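You operate a simulated robot arm through the tools that you are given. There is no shell and no other tool.

The job below is to be done with a simulated robot arm. You get a single attempt, and the scene is never put back.

TASK
Stand both resin jars on the warm plate and set it between 43 and 47 C.
Fine: red switch on, watch the window; leave the plate on, hand-warm and no hotter. Set down upright: blue-lid resin jar, white-lid resin jar.

The check looks at the end state, three seconds after you hand in, the way a careful person would. Anything else that was tipped, shoved, dropped, spilled or broken makes it a failure. A push-on lid holds only when it is set on centred and level and pressed home; a screw cap is set on level and turned clockwise until tight.

THE ROBOT
A 7-joint arm with a two-finger parallel gripper, fixed in place. Base frame: the origin is at the foot of the arm, x ahead of it, y to its left, z up; the work surface is at about z = 850. Readings come in mm, degrees, newtons and seconds.
With the tool pointing down near the work surface it reaches from about 240 to 680 mm from the base axis. Its first joint turns from -66.0 to 66.0 degrees. Payload 2.4 kg.
The TCP is the grasp point between the finger pads, 30 mm short of the fingertips. In the tool frame z runs along the fingers and y along their closing line. The gripper opens to 94 mm. The fingers are 28 mm wide and 10 mm thick; the gripper's body (50 by 96 mm) begins 55 mm behind the TCP.
Orientation is told as [roll, pitch, yaw] about the base's x, y, z axes, in that order, counted from this pose: with the fingers straight down and closing along the base's y, the tool's x points along the base's -x, its y along +y and its z along -z.

THE INTERFACE
- The arm moves only by the tool step_arm. Its argument "deltas" is a list that holds one entry, the list of rows, each a list of 7 numbers: the shift along the tool's x, y, z in mm, then the turn, a rotation vector about the tool's x, y, z in degrees, then the opening, from 0 (shut) to 1 (fully open). In form: [[[tx, ty, tz, wx, wy, wz, grip], ...]]. A call has 1 to 20 rows; each row is the pose to reach, as a shift and turn from the pose commanded when the call began, along the tool's axes at that moment. Each row takes 0.2 s and may step no farther than 50 mm and 8.6 degrees from the row before; otherwise, or with a gripper value out of range, the whole call is refused. A pose out of reach is approached as far as the arm can. The call stops where the force on the tool passes 70 N (or 10 N more than at its start, if that is more) or the arm is blocked; 0.2 s more then pass. Each finger travels about 153 mm/s and halts on what it meets, pressing with about 29 N; the grip force reading is that of the motor and also rises with nothing between the fingers. The clock runs only during rows and for 0.2 s after the last one: add rows that repeat a pose to give the fingers time. It gives the time, the measured TCP pose, the force on the tool (base axes), the opening and the grip force at its end, in the units of the frame above (readings bear some noise), with the torque about the TCP (base axes, N m) and any sound that the robot's microphone picked up.
- Cameras (640 x 400 px; columns grow to the right, rows downward): "scene" is fixed at [36.5, 473.2, 1443.6]; the picture's right is [-0.78, -0.63, 0.00], its down [-0.36, 0.44, -0.82] and it looks along [0.52, -0.64, -0.57] (base axes); focal length 312 px, centre (320, 200). "wrist" rides on the gripper at [76, 14, -103] in the tool frame; the picture's right is [-0.18, 0.98, 0.00], its down [-0.75, -0.14, -0.64] and it looks along [-0.63, -0.12, 0.77] (tool axes); focal length 243 px, centre (320, 200).
- snapshot(camera): a new picture of that camera. The clock stands still meanwhile.
- probe_pixels(camera, pixels): for up to 12 pixels [column, row] of the newest picture of that camera ("zoom" is the newest enlarged one), the place [x, y, z] in the base frame of the surface seen there, good to about 2 mm. The clock stands still meanwhile.
- close_up(camera, box): a new picture of the part [left, top, right, bottom] of that camera's present view, enlarged. The clock stands still meanwhile.
- sign_off(): hands the job in; it is judged then, once.

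Unless the task says otherwise, let go and move clear before handing in.

The tools are called after "Request:" as a command line: name --argument value ..., lists and objects as JSON in quotes. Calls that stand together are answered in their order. step_arm: Moves the arm, as the interface text tells. Its arguments: {"type":"object","properties":{"deltas":{"type":"array","items":{"type":"array","items":{"type":"array","items":{"type":"number"}}}}},"required":["deltas"]} The other tools are called the same way: snapshot (camera) takes a picture; probe_pixels (camera, pixels) gives the place of the surface under pixels of a picture; close_up (camera, box) takes an enlarged picture of a part of a camera's view; sign_off () hands the job in.

At the start:

```text
clock: 0.0
position: [406.6, -31.8, 1197.4]
tool_rot: [-0.1, 0.0, 0.0]
ft_force: [0.5, 0.2, 0.1]
moment: [-0.01, -0.01, -0.01]
grip_width: 93.9
finger_force: 0.1
```

scene: 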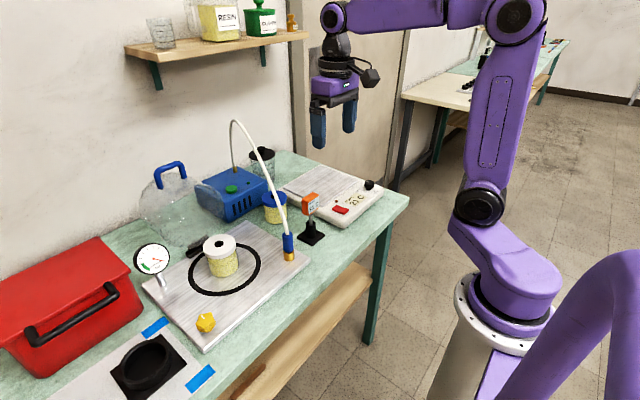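
wrist: 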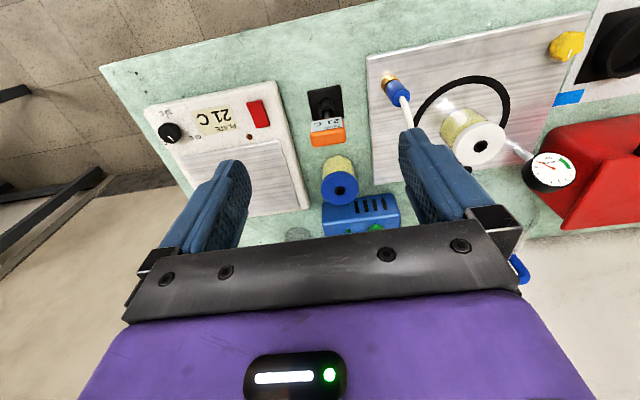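

The pictures show the warm plate (scene ~(335,195)) with a red switch, a knob and a 21 C window. The blue-lid jar is at (275,207) and the white-lid jar at (222,255). I'll look closer and probe positions.

Request:
close_up --camera "scene" --box '[180, 130, 400, 268]'

Request:
close_up --camera "wrist" --box '[120, 60, 440, 260]'

Request:
probe_pixels --camera "scene" --pixels '[[275, 197], [275, 217], [221, 243], [222, 270], [341, 210], [370, 185], [354, 201], [310, 185], [330, 170], [285, 187], [320, 206], [307, 238]]'

Request:
probe_pixels --camera "wrist" --pixels '[[258, 113], [169, 132], [213, 122], [148, 108], [275, 85], [307, 208], [290, 145], [180, 152], [340, 187], [480, 146], [326, 137], [275, 205]]'

```text
2.90 times, centred on (290, 199) of scene
```

zoom: 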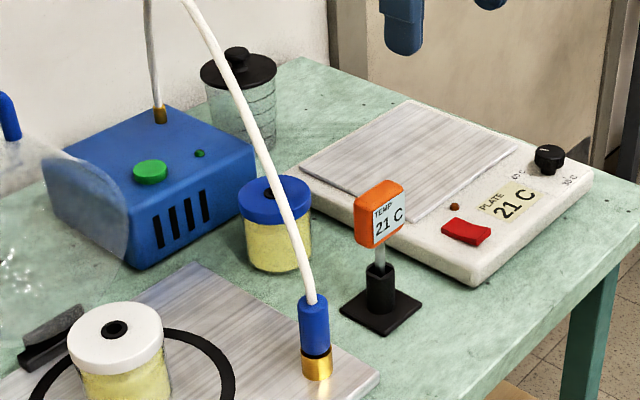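

```text
2.00 times, centred on (280, 160) of wrist
```

zoom: 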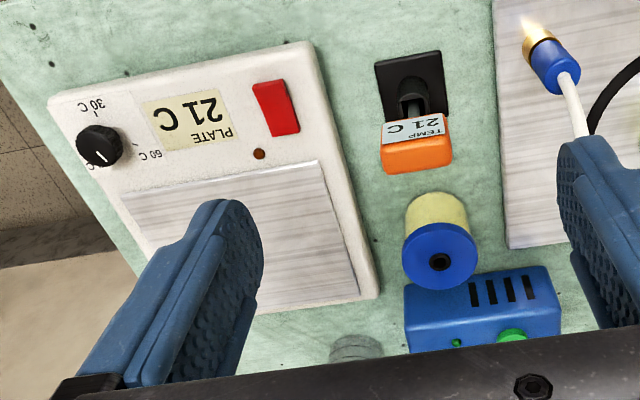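

```text
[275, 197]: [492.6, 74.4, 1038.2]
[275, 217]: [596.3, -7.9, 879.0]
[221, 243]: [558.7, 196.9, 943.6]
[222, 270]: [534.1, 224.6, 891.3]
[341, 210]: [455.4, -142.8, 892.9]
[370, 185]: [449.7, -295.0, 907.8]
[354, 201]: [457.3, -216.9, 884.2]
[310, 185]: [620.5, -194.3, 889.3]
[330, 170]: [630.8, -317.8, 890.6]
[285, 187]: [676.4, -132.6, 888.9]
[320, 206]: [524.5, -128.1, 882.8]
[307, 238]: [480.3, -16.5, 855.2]
```

```text
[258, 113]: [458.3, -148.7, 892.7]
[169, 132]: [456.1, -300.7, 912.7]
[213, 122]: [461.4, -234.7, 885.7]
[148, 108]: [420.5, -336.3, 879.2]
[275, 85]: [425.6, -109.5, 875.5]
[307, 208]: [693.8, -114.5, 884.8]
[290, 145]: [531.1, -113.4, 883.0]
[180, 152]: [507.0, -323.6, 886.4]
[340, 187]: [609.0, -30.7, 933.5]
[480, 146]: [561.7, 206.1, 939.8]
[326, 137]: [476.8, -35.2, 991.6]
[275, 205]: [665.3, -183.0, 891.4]
```

The window reads 21 C and the switch, knob and plate are clear, but a hose arcs near the blue jar (scene (237,120) to (290,240)). I'll zoom further to measure the knob, the jars and the hose.

Request:
close_up --camera "wrist" --box '[140, 80, 300, 180]'

Request:
close_up --camera "scene" --box '[320, 170, 400, 220]'

Request:
close_up --camera "scene" --box '[180, 180, 308, 260]'

Request:
probe_pixels --camera "scene" --pixels '[[234, 160], [232, 140], [232, 125], [237, 120], [243, 125], [253, 145], [262, 165], [270, 185], [278, 205], [284, 220], [287, 235], [289, 255]]'

```text
4.00 times, centred on (220, 130) of wrist
```

zoom: 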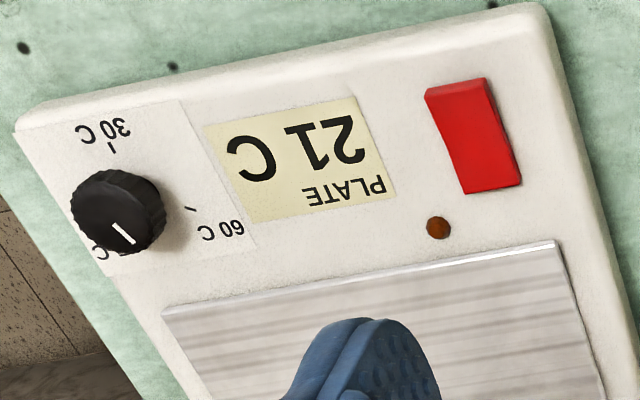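

```text
8.00 times, centred on (360, 195) of scene
```

zoom: 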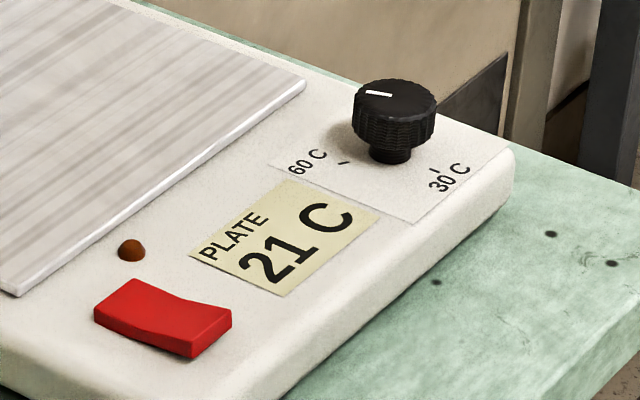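

```text
5.00 times, centred on (244, 220) of scene
```

zoom: 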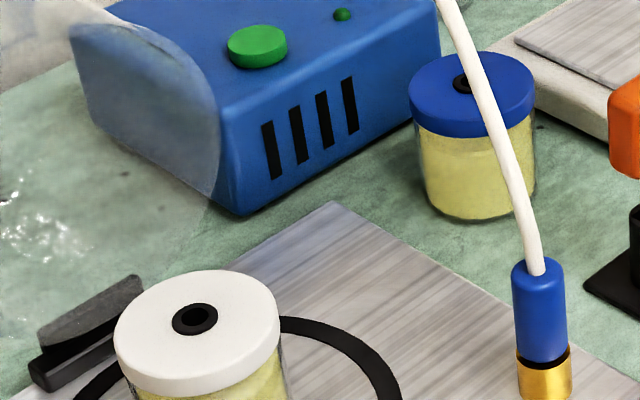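

```text
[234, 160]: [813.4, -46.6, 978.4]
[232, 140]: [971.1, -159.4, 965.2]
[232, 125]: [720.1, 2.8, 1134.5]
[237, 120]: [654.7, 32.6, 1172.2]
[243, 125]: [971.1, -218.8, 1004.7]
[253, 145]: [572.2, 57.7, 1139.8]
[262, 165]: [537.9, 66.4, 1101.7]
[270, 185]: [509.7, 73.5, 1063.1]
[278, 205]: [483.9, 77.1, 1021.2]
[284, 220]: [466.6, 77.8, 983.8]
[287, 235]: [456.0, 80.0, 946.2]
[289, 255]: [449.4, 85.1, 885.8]
```

The hose runs from (449,85,886) up to (655,33,1172) and down to the pump, so I must cross it only on the near side. I'll move above the knob at (456,-300) to read the dial.

Request:
step_arm --deltas '[[[1, -43, 24, 0, 0, 0, 0.6], [2, -86, 48, 0, 0, 0, 0.6], [3, -129, 72, 0, 0, 0, 0.6], [4, -172, 96, 0, 0, 0, 0.6], [5, -215, 120, 0, 0, 0, 0.6], [6, -258, 147, 0, 0, 0, 0.6], [6, -258, 147, 0, 0, 0, 0.6]]]'

Request:
snapshot --camera "wrist"

Request:
snapshot --camera "scene"

```text
refused: row 6 steps farther than a row can; nothing moved
```

```text
taken
```

wrist: 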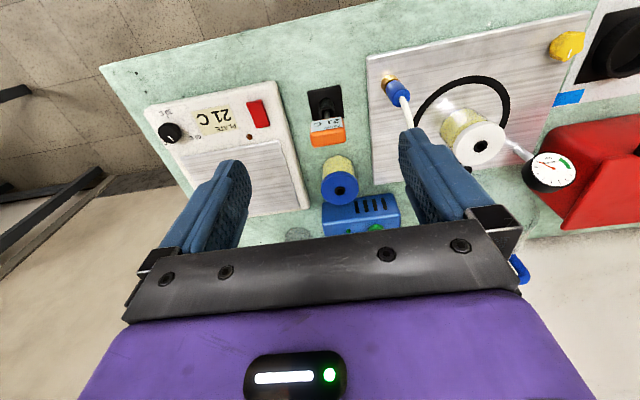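

```text
taken
```

scene: 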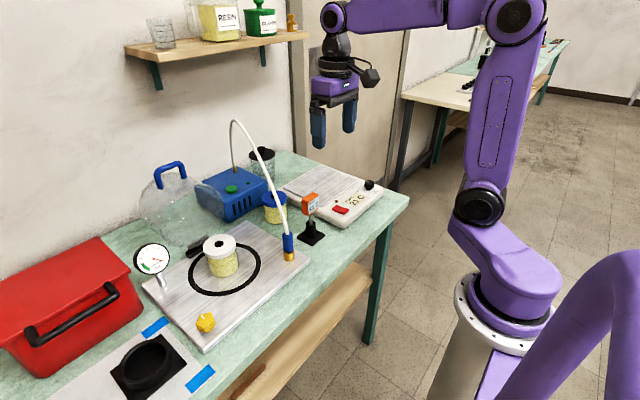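

The call was refused because its last step was too long, and nothing moved. I'll resend with even steps.

Request:
step_arm --deltas '[[[1, -37, 21, 0, 0, 0, 0.6], [2, -74, 42, 0, 0, 0, 0.6], [3, -111, 63, 0, 0, 0, 0.6], [4, -148, 84, 0, 0, 0, 0.6], [5, -185, 105, 0, 0, 0, 0.6], [6, -222, 126, 0, 0, 0, 0.6], [6, -258, 147, 0, 0, 0, 0.6], [6, -258, 147, 0, 0, 0, 0.6]]]'

Request:
snapshot --camera "wrist"

Request:
snapshot --camera "scene"

```text
clock: 1.8
position: [399.3, -289.2, 1050.4]
tool_rot: [0.0, -0.1, 0.0]
ft_force: [0.7, -0.7, -0.1]
moment: [-0.01, 0.0, 0.03]
grip_width: 56.3
finger_force: 0.0
```

```text
taken
```

wrist: 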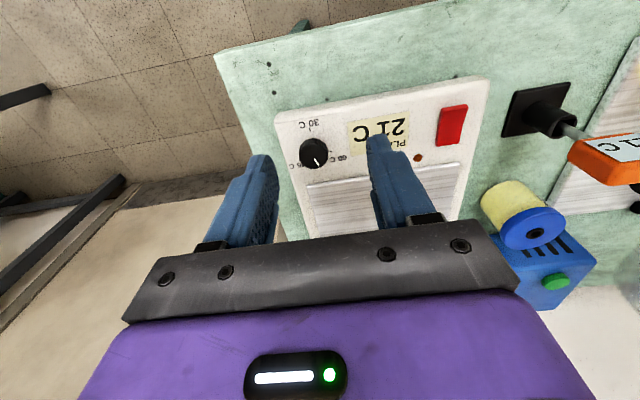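

```text
taken
```

scene: 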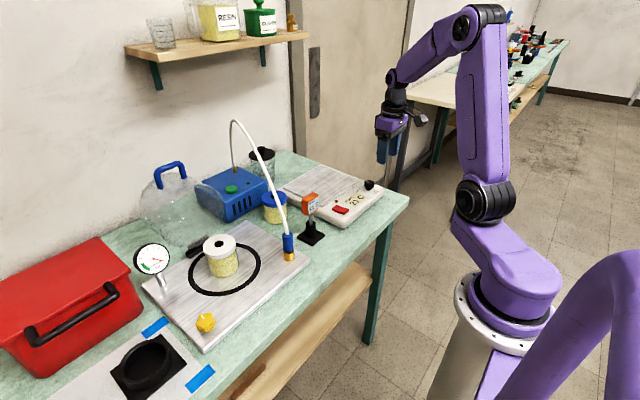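

The knob is visible at wrist (314,153). I'll zoom on it to read the dial and probe its features.

Request:
close_up --camera "wrist" --box '[270, 108, 366, 168]'

Request:
probe_pixels --camera "wrist" --pixels '[[314, 147], [302, 150], [327, 150], [310, 137], [313, 124], [337, 155], [292, 165], [452, 112], [452, 138], [418, 157], [480, 82], [280, 118]]'

Request:
close_up --camera "wrist" --box '[440, 150, 600, 250]'

```text
6.67 times, centred on (318, 138) of wrist
```

zoom: 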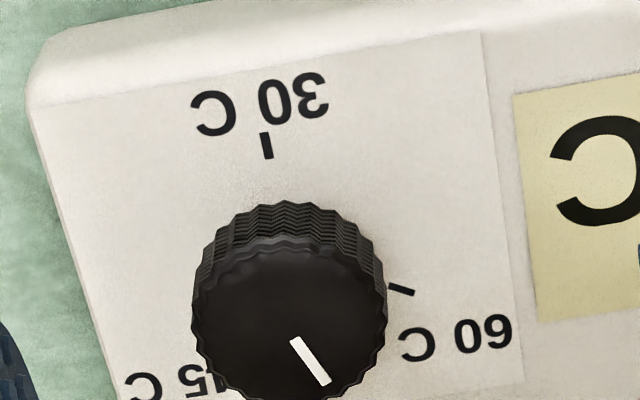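

```text
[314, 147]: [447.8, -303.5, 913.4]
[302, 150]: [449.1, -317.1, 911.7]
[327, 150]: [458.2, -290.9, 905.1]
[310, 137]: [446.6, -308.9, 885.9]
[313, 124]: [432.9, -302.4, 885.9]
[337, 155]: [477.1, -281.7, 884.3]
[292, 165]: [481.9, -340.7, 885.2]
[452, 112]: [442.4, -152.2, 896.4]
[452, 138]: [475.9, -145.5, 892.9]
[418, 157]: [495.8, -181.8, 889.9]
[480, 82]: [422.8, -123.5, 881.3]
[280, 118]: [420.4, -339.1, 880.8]
```

```text
4.00 times, centred on (520, 200) of wrist
```

zoom: 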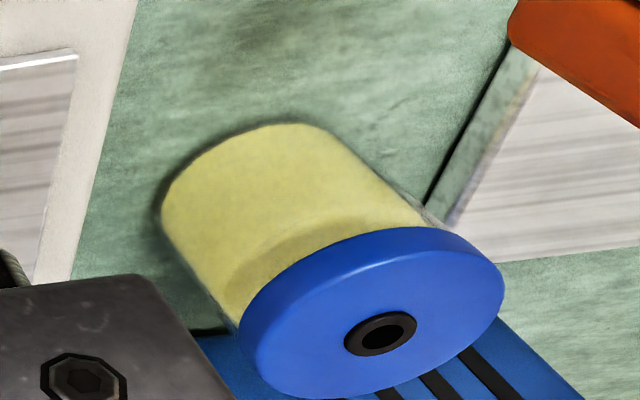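

The dial shows 30 C toward the robot, 60 C at one side and a third label partly hidden behind the knob, with the pointer between them. I'll tilt the camera to look straight down on the knob.

Request:
step_arm --deltas '[[[-27, -9, 0, 0, 8.5, 0, 0.6], [-54, -18, 0, 0, 17, 0, 0.6], [-80, -27, 0, 0, 25.5, 0, 0.6], [-80, -27, 0, 0, 25.5, 0, 0.6]]]'

Request:
snapshot --camera "wrist"

```text
clock: 2.8
position: [478.9, -316.4, 1052.4]
tool_rot: [0.0, 25.6, 0.0]
ft_force: [-0.1, 0.6, 1.0]
moment: [-0.01, -0.01, 0.05]
grip_width: 56.4
finger_force: 0.1
```

```text
taken
```

wrist: 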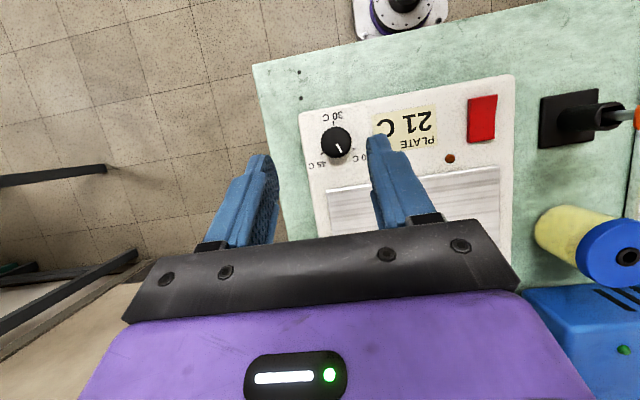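

Request:
close_up --camera "wrist" --box '[296, 105, 376, 175]'

Request:
probe_pixels --camera "zoom" --pixels '[[320, 200]]'

```text
5.71 times, centred on (336, 140) of wrist
```

zoom: 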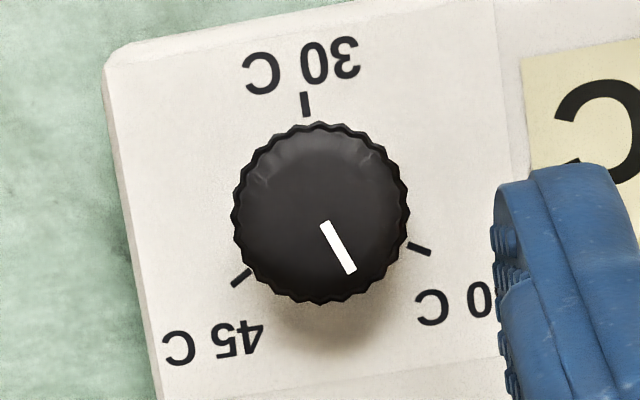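

```text
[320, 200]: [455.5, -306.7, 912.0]
```

The dial reads 30, 45, 60 going counter-clockwise (120° apart), and the pointer at zoom (340,250) sits near 55 C. It needs about 77° clockwise. I'll probe the knob rim for its axis.

Request:
probe_pixels --camera "zoom" --pixels '[[242, 213], [400, 213], [320, 132], [320, 296], [320, 213], [305, 104], [241, 277], [420, 249], [325, 225], [350, 268], [265, 155], [378, 270]]'

```text
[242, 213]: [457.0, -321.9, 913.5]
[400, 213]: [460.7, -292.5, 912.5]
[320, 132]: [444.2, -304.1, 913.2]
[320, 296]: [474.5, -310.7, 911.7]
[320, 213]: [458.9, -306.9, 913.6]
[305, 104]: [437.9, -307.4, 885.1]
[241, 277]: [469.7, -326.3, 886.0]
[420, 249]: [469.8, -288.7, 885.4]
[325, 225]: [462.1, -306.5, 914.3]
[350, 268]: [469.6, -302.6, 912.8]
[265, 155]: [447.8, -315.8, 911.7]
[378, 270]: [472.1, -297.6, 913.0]
```

The knob axis is at (459,-307), top z 913, and the pointer is at about 25° in base, where 45 C is at -60°. I'll level the tool above the knob and pre-turn it so I can sweep 85° clockwise.

Request:
step_arm --deltas '[[[-1.4, 3, 18.5, 0, -8.5, 0, 0.6], [-2.8, 6, 37, 0, -17, 0, 0.6], [-4.3, 9, 55.5, 0, -25.5, 0, 0.6], [-4.3, 9, 55.5, 0, -25.5, 0, 0.6]]]'

Request:
step_arm --deltas '[[[0, 0, 0, 0, 0, -8.5, 0.6], [0, 0, 0, 0, 0, -17, 0.6], [0, 0, 0, 0, 0, -25.5, 0.6], [0, 0, 0, 0, 0, -34, 0.6], [0, 0, 0, 0, 0, -42.5, 0.6], [0, 0, 0, 0, 0, -42.5, 0.6]]]'

Request:
snapshot --camera "wrist"

Request:
snapshot --camera "scene"

```text
clock: 3.8
position: [460.5, -309.3, 1001.1]
tool_rot: [0.0, -0.1, 0.0]
ft_force: [-0.4, 0.0, 0.2]
moment: [0.01, 0.0, -0.02]
grip_width: 56.4
finger_force: 0.0
```

```text
clock: 5.2
position: [460.7, -308.7, 1000.4]
tool_rot: [0.0, 0.0, 42.7]
ft_force: [-0.1, -0.2, -0.7]
moment: [0.01, 0.0, -0.01]
grip_width: 56.4
finger_force: 0.1
```

```text
taken
```

wrist: 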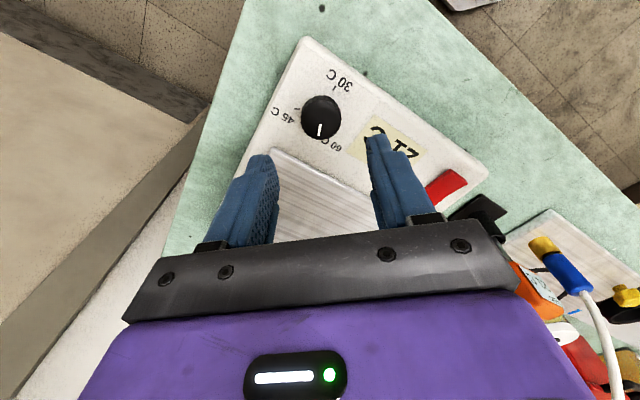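

```text
taken
```

scene: 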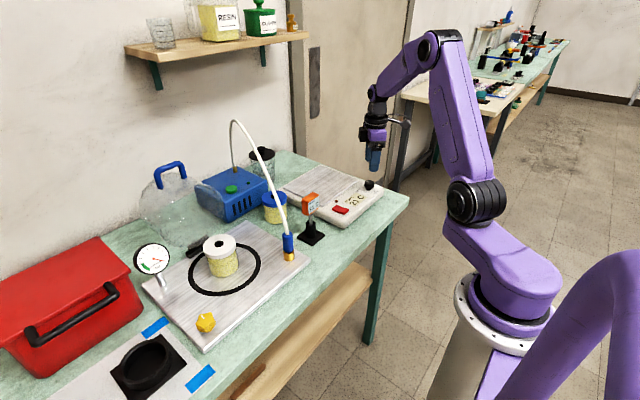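

The tool is at yaw 42.7° over the knob. I'll descend to z≈922 and close on it.

Request:
step_arm --deltas '[[[0, 2, 30, 0, 0, 0, 0.6], [0, 2, 60, 0, 0, 0, 0.6], [0, 2, 78, 0, 0, 0, 0.6], [0, 2, 78, 0, 0, 0, 0.6]]]'

Request:
step_arm --deltas '[[[0, 0, 0, 0, 0, 0, 0.4], [0, 0, 0, 0, 0, 0, 0.25], [0, 0, 0, 0, 0, 0, 0.25], [0, 0, 0, 0, 0, 0, 0.25]]]'

Request:
snapshot --camera "wrist"

```text
clock: 6.2
position: [458.8, -307.7, 921.3]
tool_rot: [0.1, 0.0, 42.5]
ft_force: [0.2, 0.1, -0.7]
moment: [-0.03, -0.01, -0.01]
grip_width: 56.4
finger_force: 0.0
```

```text
clock: 7.2
position: [459.5, -308.3, 923.2]
tool_rot: [-0.1, -0.1, 42.5]
ft_force: [10.8, -9.6, -9.2]
moment: [-0.08, -0.52, -0.04]
grip_width: 33.0
finger_force: 45.4
```

```text
taken
```

wrist: 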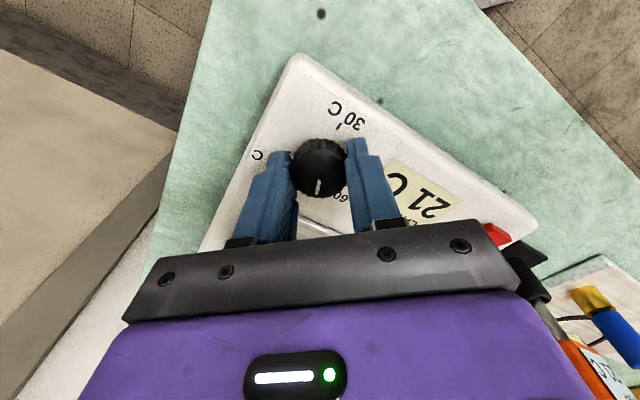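

The knob is held at 33.0 mm, with about 14 N of side force along -tool y, so I'm slightly off centre. I'll shift to centre first.

Request:
step_arm --deltas '[[[0, -1.2, 0, 0, 0, 0, 0.25], [0, -1.2, 0, 0, 0, 0, 0.25]]]'

```text
clock: 7.8
position: [459.6, -308.5, 923.0]
tool_rot: [0.0, -0.1, 42.6]
ft_force: [4.9, -8.6, -1.6]
moment: [0.48, -0.82, -0.01]
grip_width: 33.1
finger_force: 45.6
```

Side force has dropped. Next I turn the knob clockwise by 85° in 8.5° steps.

Request:
step_arm --deltas '[[[0, -0.7, 0, 0, 0, 8.5, 0.25], [0, -0.7, 0, 0, 0, 17, 0.25], [0, -0.7, 0, 0, 0, 25.5, 0.25], [0, -0.7, 0, 0, 0, 34, 0.25], [0, -0.7, 0, 0, 0, 42.5, 0.25], [0, -0.7, 0, 0, 0, 51, 0.25], [0, -0.7, 0, 0, 0, 59.5, 0.25], [0, -0.7, 0, 0, 0, 68, 0.25], [0, -0.7, 0, 0, 0, 76.5, 0.25], [0, -0.7, 0, 0, 0, 85, 0.25], [0, -0.7, 0, 0, 0, 85, 0.25]]]'

Request:
snapshot --camera "wrist"

```text
clock: 10.2
position: [459.5, -307.7, 920.3]
tool_rot: [0.0, 0.0, -42.5]
ft_force: [1.3, 3.9, -1.3]
moment: [-0.08, -0.05, 0.36]
grip_width: 33.2
finger_force: 44.6
```

```text
taken
```

wrist: 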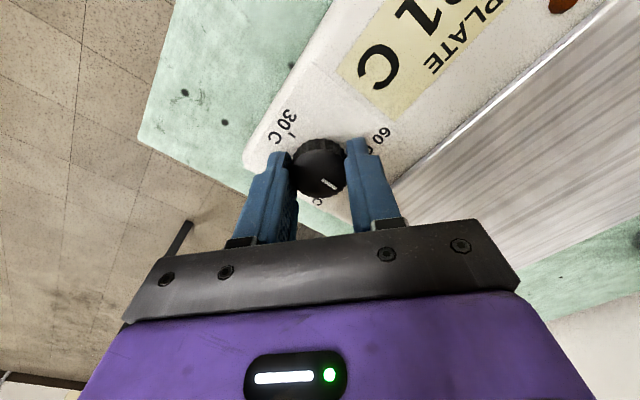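

The pointer at wrist (328,183) now points differently relative to the fingers, so the grip may have slipped. I'll zoom to read it.

Request:
close_up --camera "wrist" --box '[260, 110, 400, 210]'

Request:
probe_pixels --camera "zoom" --pixels '[[290, 340], [345, 320], [265, 265], [265, 340], [320, 300]]'

```text
4.00 times, centred on (330, 160) of wrist
```

zoom: 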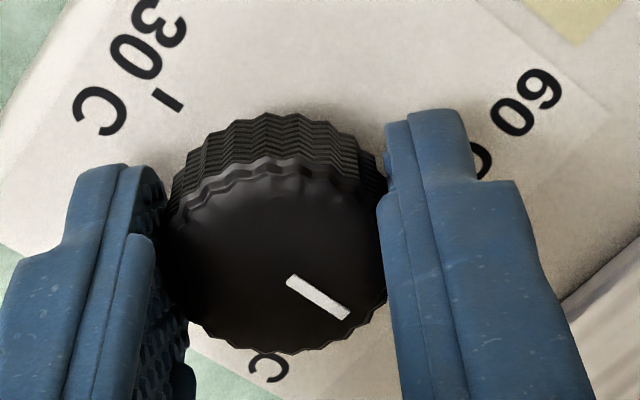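

```text
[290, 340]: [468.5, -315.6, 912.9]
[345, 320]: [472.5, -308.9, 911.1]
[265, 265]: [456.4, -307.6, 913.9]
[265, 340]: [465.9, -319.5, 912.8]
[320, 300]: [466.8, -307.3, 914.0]
```

The pointer is at about -10° in base (around 51 C), so the knob turned only about 35° and slipped for the rest. I'll release, turn back, regrip and turn again, gripping slightly lower.

Request:
step_arm --deltas '[[[0, 0, 0, 0, 0, 0, 0.5], [0, 0, 0, 0, 0, 0, 0.5], [0, 0, 0, 0, 0, -8.5, 0.5], [0, 0, 0, 0, 0, -17, 0.5], [0, 0, 0, 0, 0, -25.5, 0.5], [0, 0, 0, 0, 0, -34, 0.5], [0, 0, 0, 0, 0, -42.5, 0.5], [0, 0, 0, 0, 0, -51, 0.5], [0, 0, 0, 0, 0, -59.5, 0.5], [0, 0, 0, 0, 0, -68, 0.5], [0, 0, 0, 0, 0, -76.5, 0.5], [0, 0, 0, 0, 0, -85, 0.5], [0, 0, 0, 0, 0, -85, 0.5]]]'

Request:
step_arm --deltas '[[[0, 0, 0, 0, 0, 0, 0.3], [0, 0, 0, 0, 0, 0, 0.0], [0, 0, 0, 0, 0, 0, 0.0], [0, 0, 0, 0, 0, 0, 0.0]]]'

Request:
close_up --camera "wrist" --box '[260, 110, 400, 210]'

```text
clock: 13.0
position: [460.5, -308.4, 922.2]
tool_rot: [-0.1, -0.1, 42.7]
ft_force: [0.0, -0.5, 0.2]
moment: [0.0, 0.02, 0.03]
grip_width: 47.1
finger_force: 0.0
```

```text
clock: 14.0
position: [459.5, -308.2, 921.7]
tool_rot: [0.1, -0.1, 42.4]
ft_force: [-4.6, 3.3, 1.5]
moment: [0.01, 0.13, -0.01]
grip_width: 32.8
finger_force: 45.0
```

```text
4.00 times, centred on (330, 160) of wrist
```

zoom: 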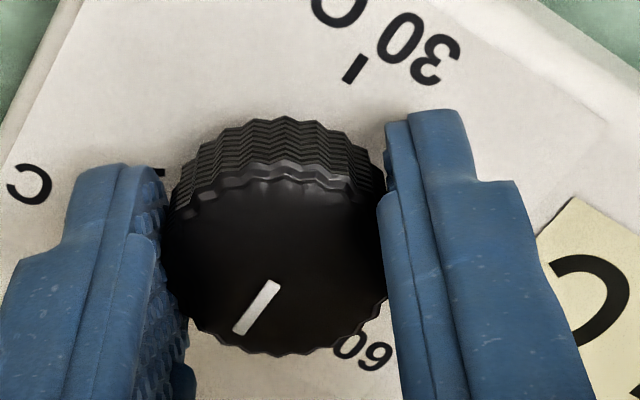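

Better centred this time. I'll turn clockwise 43° and check whether it follows.

Request:
step_arm --deltas '[[[0, 0, 0, 0, 0, 4.3, 0], [0, 0, 0, 0, 0, 8.6, 0], [0, 0, 0, 0, 0, 12.9, 0], [0, 0, 0, 0, 0, 17.2, 0], [0, 0, 0, 0, 0, 21.5, 0], [0, 0, 0, 0, 0, 25.8, 0], [0, 0, 0, 0, 0, 30.1, 0], [0, 0, 0, 0, 0, 34.4, 0], [0, 0, 0, 0, 0, 38.7, 0], [0, 0, 0, 0, 0, 43, 0], [0, 0, 0, 0, 0, 43, 0]]]'

Request:
close_up --camera "wrist" --box '[260, 110, 400, 210]'

```text
clock: 16.4
position: [460.2, -307.8, 921.7]
tool_rot: [0.0, 0.0, -0.5]
ft_force: [-3.6, 8.4, -5.6]
moment: [0.15, -0.14, 0.58]
grip_width: 32.8
finger_force: 45.0
```

```text
4.00 times, centred on (330, 160) of wrist
```

zoom: 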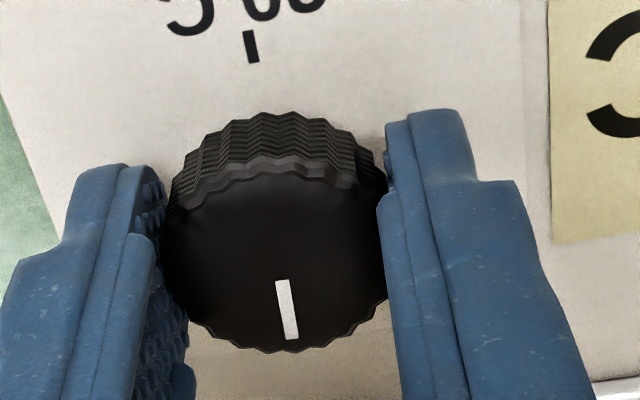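

The knob seems to have barely followed; the moment is 0.58 N m. I'll probe the pointer ends.

Request:
probe_pixels --camera "zoom" --pixels '[[281, 285], [291, 335], [270, 260], [250, 45], [286, 310], [272, 345], [272, 175]]'

Request:
close_up --camera "scene" --box '[330, 170, 394, 210]'

```text
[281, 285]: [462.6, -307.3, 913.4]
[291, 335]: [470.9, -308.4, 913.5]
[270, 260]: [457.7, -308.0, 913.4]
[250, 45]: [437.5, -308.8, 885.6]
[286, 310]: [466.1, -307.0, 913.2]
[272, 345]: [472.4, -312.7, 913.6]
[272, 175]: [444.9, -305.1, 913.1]
```

```text
10.00 times, centred on (362, 190) of scene
```

zoom: 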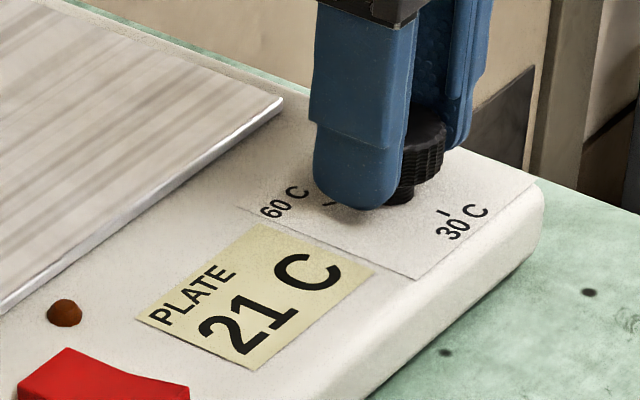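

The pointer sits at about -8°, so nearly all of that second turn slipped. I'll regrip and turn in small increments while reading the torque, to learn what's resisting.

Request:
step_arm --deltas '[[[0, 0, 0, 0, 0, 0, 0.5], [0, 0, 0, 0, 0, 0, 0.5], [0, 0, 0, 0, 0, -8.5, 0.5], [0, 0, 0, 0, 0, -17, 0.5], [0, 0, 0, 0, 0, -25.5, 0.5], [0, 0, 0, 0, 0, -25.5, 0.5], [0, 0, 0, 0, 0, -25.5, 0.2], [0, 0, 0, 0, 0, -25.5, 0], [0, 0, 0, 0, 0, -25.5, 0], [0, 0, 0, 0, 0, -25.5, 0]]]'

Request:
close_up --camera "wrist" --box '[260, 110, 400, 210]'

Request:
step_arm --deltas '[[[0, 0, 0, 0, 0, 5, 0], [0, 0, 0, 0, 0, 5, 0]]]'

Request:
close_up --camera "wrist" --box '[260, 110, 400, 210]'

Request:
step_arm --deltas '[[[0, 0, 0, 0, 0, 7, 0], [0, 0, 0, 0, 0, 7, 0]]]'

Request:
close_up --camera "wrist" --box '[260, 110, 400, 210]'

```text
clock: 18.6
position: [458.8, -308.3, 922.6]
tool_rot: [0.2, -0.1, 25.1]
ft_force: [-4.8, 5.3, 4.4]
moment: [0.12, 0.21, 0.0]
grip_width: 32.9
finger_force: 45.2
```

```text
4.00 times, centred on (330, 160) of wrist
```

zoom: 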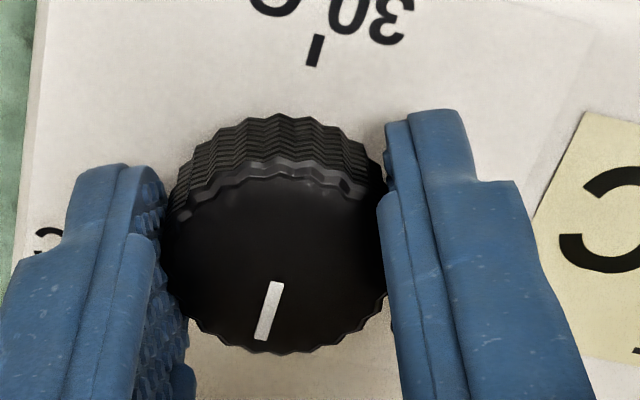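

```text
clock: 19.2
position: [459.4, -308.2, 920.8]
tool_rot: [0.1, 0.1, 20.1]
ft_force: [-5.1, 6.8, 0.6]
moment: [-0.06, 0.33, 0.56]
grip_width: 33.1
finger_force: 44.5
```

```text
4.00 times, centred on (330, 160) of wrist
```

zoom: 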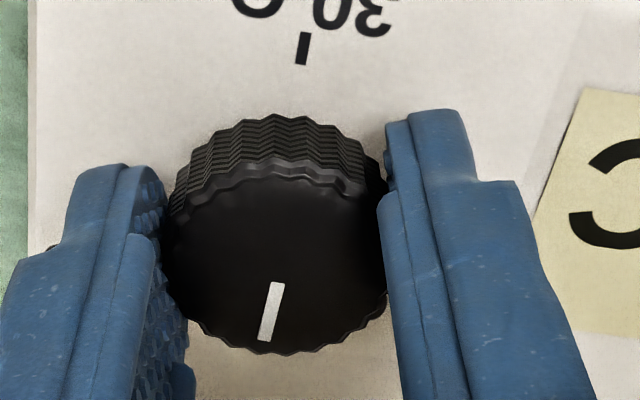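

```text
clock: 19.8
position: [461.0, -307.4, 921.0]
tool_rot: [0.1, 0.0, 13.1]
ft_force: [-5.2, 9.2, -2.6]
moment: [0.21, -0.31, 0.21]
grip_width: 32.6
finger_force: 45.0
```

```text
4.00 times, centred on (330, 160) of wrist
```

zoom: 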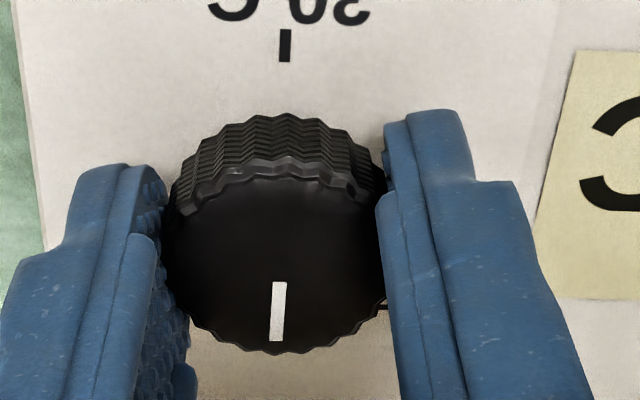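

The knob isn't following clockwise: the torque rises and the fingers slip, which looks like either a stop or stiffness. I'll test a small counter-clockwise turn while it's unpowered.

Request:
step_arm --deltas '[[[0, 0, 0, 0, 0, -8, 0], [0, 0, 0, 0, 0, -16, 0], [0, 0, 0, 0, 0, -16, 0]]]'

Request:
close_up --camera "wrist" --box '[260, 110, 400, 210]'

```text
clock: 20.6
position: [460.2, -307.5, 921.6]
tool_rot: [0.2, 0.0, 29.1]
ft_force: [-3.2, 7.2, -12.6]
moment: [0.26, -0.26, 0.0]
grip_width: 32.9
finger_force: 44.9
```

```text
4.00 times, centred on (330, 160) of wrist
```

zoom: 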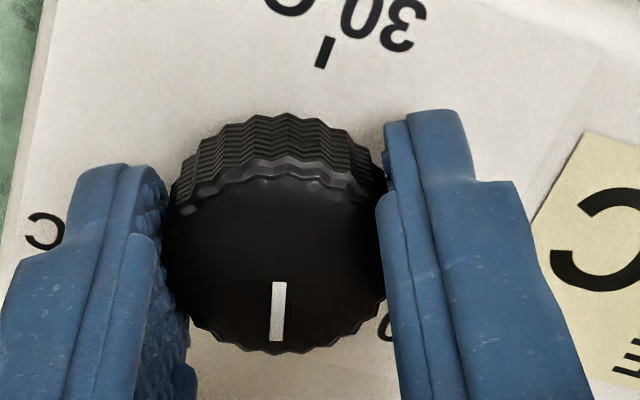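

Counter-clockwise it turns freely with no torque, so the clockwise limit is a hard stop near -8° and the printed dial is offset from the true scale. The window must decide. I'll release, lift, and go to the red switch.

Request:
step_arm --deltas '[[[0, 0, 0, 0, 0, 0, 0.5], [0, 0, 0, 0, 0, 0, 0.5], [0, 0, -35, 0, 0, 0, 0.5], [0, 0, -70, 0, 0, 0, 0.5], [0, 0, -70, 0, 0, 8.4, 0.3], [0, 0, -70, 0, 0, 16.8, 0], [0, 0, -70, 0, 0, 25.2, 0], [0, 0, -70, 0, 0, 29, 0], [0, 0, -70, 0, 0, 29, 0]]]'

Request:
snapshot --camera "wrist"

Request:
close_up --camera "wrist" --box '[340, 60, 500, 160]'

Request:
close_up --camera "scene" --box '[320, 190, 360, 215]'

```text
clock: 22.6
position: [460.0, -308.6, 991.5]
tool_rot: [0.0, 0.1, -0.1]
ft_force: [-0.6, 0.4, -0.4]
moment: [-0.01, -0.01, 0.02]
grip_width: 0.0
finger_force: 29.0
```

```text
taken
```

wrist: 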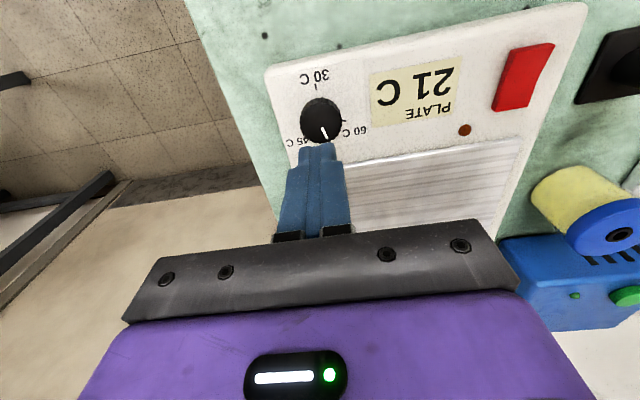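

```text
4.00 times, centred on (420, 110) of wrist
```

zoom: 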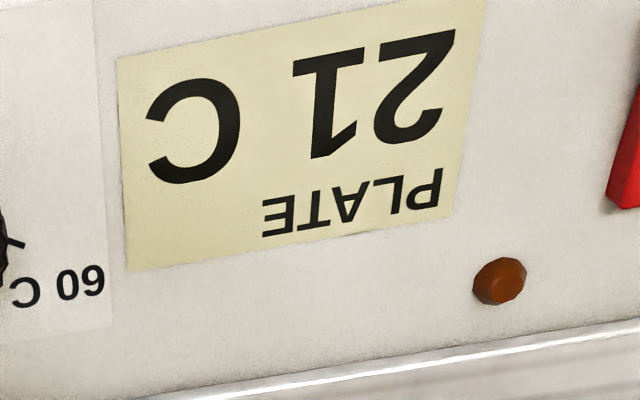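

```text
16.00 times, centred on (340, 202) of scene
```

zoom: 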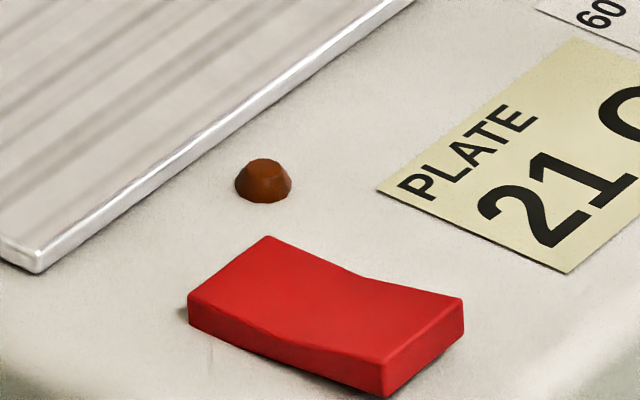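

The rocker in the zoom has a valley at the middle. I'll probe both ends to see which one is raised.

Request:
probe_pixels --camera "zoom" --pixels '[[215, 300], [265, 245], [330, 290], [410, 300], [450, 305], [395, 350], [300, 320], [195, 345], [420, 385], [360, 275]]'

```text
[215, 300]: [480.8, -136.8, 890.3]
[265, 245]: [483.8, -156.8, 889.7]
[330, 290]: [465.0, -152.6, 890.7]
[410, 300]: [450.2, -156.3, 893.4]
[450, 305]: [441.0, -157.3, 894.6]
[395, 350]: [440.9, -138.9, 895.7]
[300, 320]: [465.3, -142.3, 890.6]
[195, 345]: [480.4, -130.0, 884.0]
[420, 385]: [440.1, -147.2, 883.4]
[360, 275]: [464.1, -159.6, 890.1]
```

The near end of the rocker (x≈441, z≈895) is raised, so pressing there turns it on. I'll move the closed fingers over it, then press down gently.

Request:
step_arm --deltas '[[[4, 40, 5, 0, 0, 0, 0], [8, 80, 10, 0, 0, 0, 0], [12, 120, 20, 0, 0, 0, 0], [17, 160.6, 31, 0, 0, 0, 0], [17, 160.6, 31, 0, 0, 0, 0]]]'

Request:
step_arm --deltas '[[[0, 0, 20, 0, 0, 0, 0], [0, 0, 30, 0, 0, 0, 0], [0, 0, 35, 0, 0, 0, 0], [0, 0, 38, 0, 0, 0, 0], [0, 0, 41, 0, 0, 0, 0], [0, 0, 43, 0, 0, 0, 0]]]'

Request:
close_up --camera "scene" --box '[320, 180, 376, 215]'

```text
clock: 23.8
position: [443.4, -147.3, 961.4]
tool_rot: [0.0, 0.0, 0.0]
ft_force: [0.6, -0.5, 0.2]
moment: [0.0, -0.02, 0.01]
grip_width: 0.1
finger_force: 29.4
```

```text
clock: 25.1
position: [443.0, -146.3, 922.6]
tool_rot: [0.0, 0.0, -0.1]
ft_force: [-8.5, 3.4, 20.0]
moment: [0.1, -0.04, -0.01]
grip_width: 0.0
finger_force: 29.4
stopped in row 6: the force on the tool passed its limit at 80 N (the readings are from after the stop); the commanded pose is now the measured one
```

```text
11.43 times, centred on (348, 198) of scene
```

zoom: 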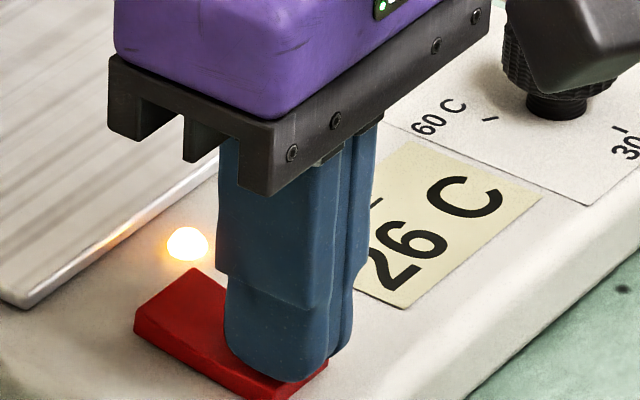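

The lamp is lit and the window already reads 26 C. I'll lift off and watch it settle.

Request:
step_arm --deltas '[[[0, 0, -30, 0, 0, 0, 0], [0, 0, -70, 0, 0, 0, 0], [0, 0, -70, 0, 0, 0, 0], [0, 0, -70, 0, 0, 0, 0], [0, 0, -70, 0, 0, 0, 0], [0, 0, -70, 0, 0, 0, 0], [0, 0, -70, 0, 0, 0, 0], [0, 0, -70, 0, 0, 0, 0], [0, 0, -70, 0, 0, 0, 0], [0, 0, -70, 0, 0, 0, 0]]]'

Request:
close_up --camera "scene" --box '[320, 180, 376, 215]'

Request:
step_arm --deltas '[[[0, 0, 0, 0, 0, 0, 0], [0, 0, 0, 0, 0, 0, 0], [0, 0, 0, 0, 0, 0, 0], [0, 0, 0, 0, 0, 0, 0], [0, 0, 0, 0, 0, 0, 0], [0, 0, 0, 0, 0, 0, 0], [0, 0, 0, 0, 0, 0, 0], [0, 0, 0, 0, 0, 0, 0], [0, 0, 0, 0, 0, 0, 0], [0, 0, 0, 0, 0, 0, 0]]]'

Request:
close_up --camera "scene" --box '[320, 180, 376, 215]'

Request:
snapshot --camera "wrist"

```text
clock: 27.3
position: [441.9, -147.5, 991.4]
tool_rot: [-0.1, -0.2, -0.1]
ft_force: [-0.6, 0.2, -0.2]
moment: [-0.01, -0.02, 0.01]
grip_width: 0.0
finger_force: 28.9
```

```text
11.43 times, centred on (348, 198) of scene
```

zoom: 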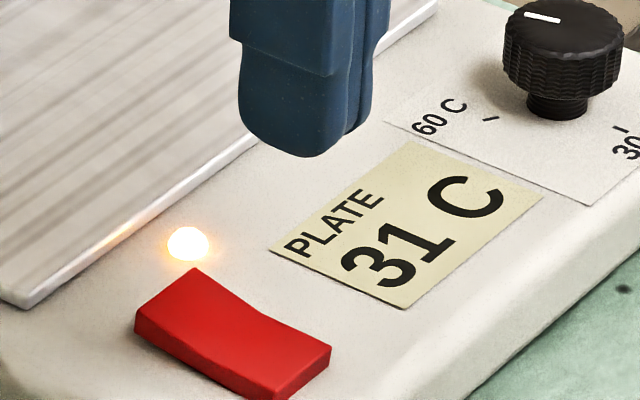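

```text
clock: 29.5
position: [442.4, -148.8, 992.0]
tool_rot: [0.0, -0.1, 0.0]
ft_force: [0.2, 0.1, -0.3]
moment: [0.04, -0.01, 0.01]
grip_width: 0.0
finger_force: 28.7
```

```text
11.43 times, centred on (348, 198) of scene
```

zoom: 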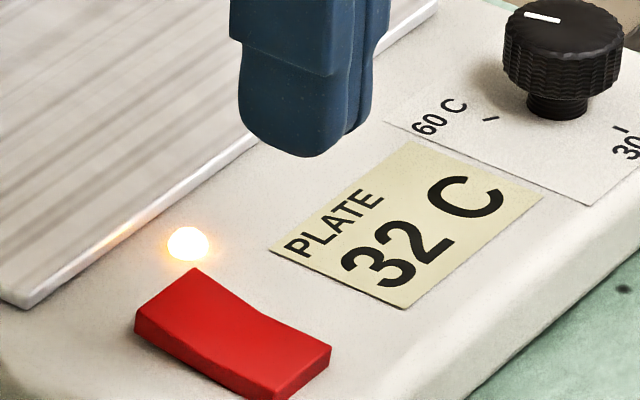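

```text
taken
```

wrist: 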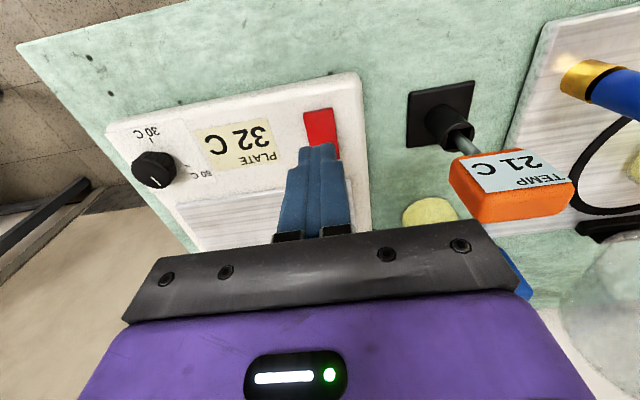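

The window is rising toward about 32–33 C, consistent with the stop being 30 C and 8° per degree. I'll wait a bit to get the settled value for the current knob angle.

Request:
step_arm --deltas '[[[-2, -20, 0, 0, 0, 0, 0], [-4, -40, 0, 0, 0, 0, 0.1], [-6, -60, 0, 0, 0, 0, 0.2], [-9, -80, 0, 0, 0, 0, 0.3], [-12, -100, 0, 0, 0, 0, 0.4], [-14, -120, 0, 0, 0, 0, 0.5], [-16, -140, 0, 0, 0, 0, 0.5], [-17, -159, 0, 0, 0, 0, 0.5], [-17, -159, 0, 0, 0, 8.5, 0.5], [-17, -159, 0, 0, 0, 17, 0.5], [-17, -159, 0, 0, 0, 25.5, 0.5], [-17, -159, 0, 0, 0, 34, 0.5], [-17, -159, 0, 0, 0, 42.5, 0.5], [-17, -159, 0, 0, 0, 51, 0.5], [-17, -159, 0, 0, 0, 51, 0.5]]]'

Request:
close_up --camera "scene" --box '[320, 180, 376, 215]'

Request:
snapshot --camera "wrist"

```text
clock: 32.7
position: [460.6, -306.0, 992.3]
tool_rot: [0.1, -0.1, -51.2]
ft_force: [0.4, 0.1, 0.2]
moment: [-0.03, 0.03, 0.0]
grip_width: 47.0
finger_force: 0.1
```

```text
11.43 times, centred on (348, 198) of scene
```

zoom: 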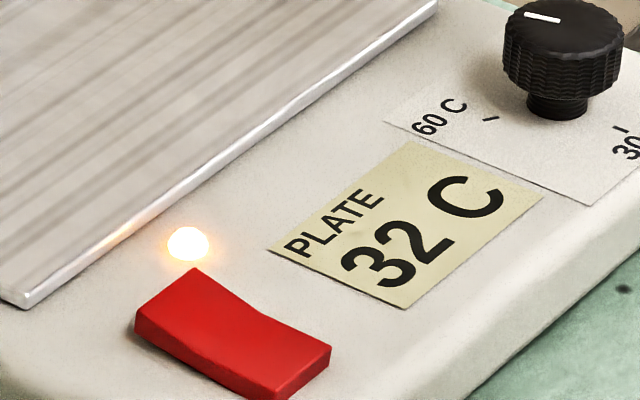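

```text
taken
```

wrist: 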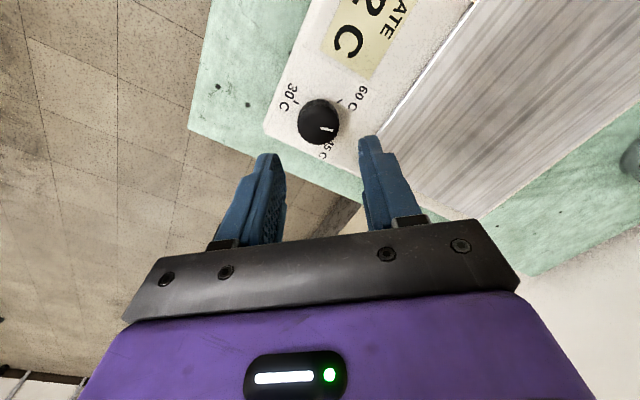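

It settled at 32 C, so I need about +100° counter-clockwise for 45 C. I'll descend, grip and turn.

Request:
step_arm --deltas '[[[0, -1, 35, 0, 0, 0, 0.5], [0, -1, 70, 0, 0, 0, 0.5], [0, -1, 70, 0, 0, 0, 0.5], [0, -1, 70, 0, 0, 0, 0.2], [0, -1, 70, 0, 0, 0, 0], [0, -1, 70, 0, 0, 0, 0], [0, -1, 70, 0, 0, 0, 0]]]'

Request:
step_arm --deltas '[[[0, 0, 0, 0, 0, -8, 0], [0, 0, 0, 0, 0, -16, 0], [0, 0, 0, 0, 0, -24, 0], [0, 0, 0, 0, 0, -32, 0], [0, 0, 0, 0, 0, -40, 0], [0, 0, 0, 0, 0, -48, 0], [0, 0, 0, 0, 0, -56, 0], [0, 0, 0, 0, 0, -64, 0], [0, 0, 0, 0, 0, -72, 0], [0, 0, 0, 0, 0, -80, 0], [0, 0, 0, 0, 0, -88, 0], [0, 0, 0, 0, 0, -95, 0], [0, 0, 0, 0, 0, -100, 0], [0, 0, 0, 0, 0, -100, 0]]]'

Request:
snapshot --camera "wrist"

Request:
close_up --camera "scene" --box '[320, 180, 376, 215]'

```text
clock: 34.3
position: [460.3, -308.9, 922.8]
tool_rot: [0.1, -0.1, -51.0]
ft_force: [2.0, 1.0, -7.9]
moment: [-0.78, -0.68, -0.01]
grip_width: 33.2
finger_force: 44.6
```

```text
clock: 37.3
position: [460.9, -307.0, 922.8]
tool_rot: [-0.4, -0.2, 49.1]
ft_force: [4.6, 1.7, 26.7]
moment: [0.55, -0.27, 0.04]
grip_width: 32.9
finger_force: 44.8
```

```text
taken
```

wrist: 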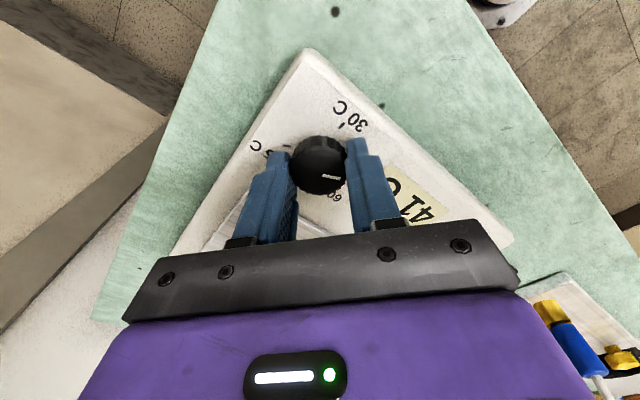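

```text
11.43 times, centred on (348, 198) of scene
```

zoom: 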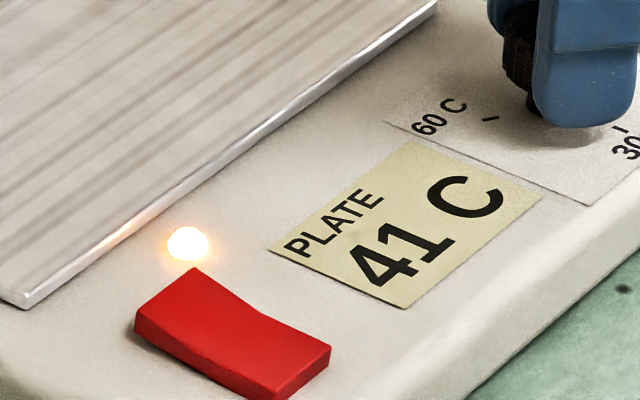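

The knob followed and the window reads 41 C, still rising. I'll hold and watch before letting go.

Request:
step_arm --deltas '[[[0, 0, 0, 0, 0, 0, 0], [0, 0, 0, 0, 0, 0, 0], [0, 0, 0, 0, 0, 0, 0], [0, 0, 0, 0, 0, 0, 0], [0, 0, 0, 0, 0, 0, 0], [0, 0, 0, 0, 0, 0, 0], [0, 0, 0, 0, 0, 0, 0], [0, 0, 0, 0, 0, 0, 0], [0, 0, 0, 0, 0, 0, 0], [0, 0, 0, 0, 0, 0, 0], [0, 0, 0, 0, 0, 0, 0], [0, 0, 0, 0, 0, 0, 0], [0, 0, 0, 0, 0, 0, 0], [0, 0, 0, 0, 0, 0, 0], [0, 0, 0, 0, 0, 0, 0], [0, 0, 0, 0, 0, 0, 0], [0, 0, 0, 0, 0, 0, 0], [0, 0, 0, 0, 0, 0, 0], [0, 0, 0, 0, 0, 0, 0], [0, 0, 0, 0, 0, 0, 0]]]'

Request:
close_up --camera "scene" --box '[320, 180, 376, 215]'

```text
clock: 41.5
position: [459.6, -306.3, 924.0]
tool_rot: [-0.2, -0.1, 49.1]
ft_force: [8.3, 4.3, 25.0]
moment: [0.26, -0.07, 0.0]
grip_width: 32.8
finger_force: 44.9
```

```text
11.43 times, centred on (348, 198) of scene
```

zoom: 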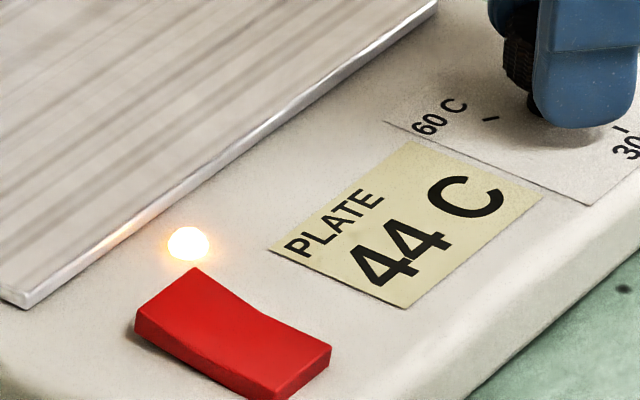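

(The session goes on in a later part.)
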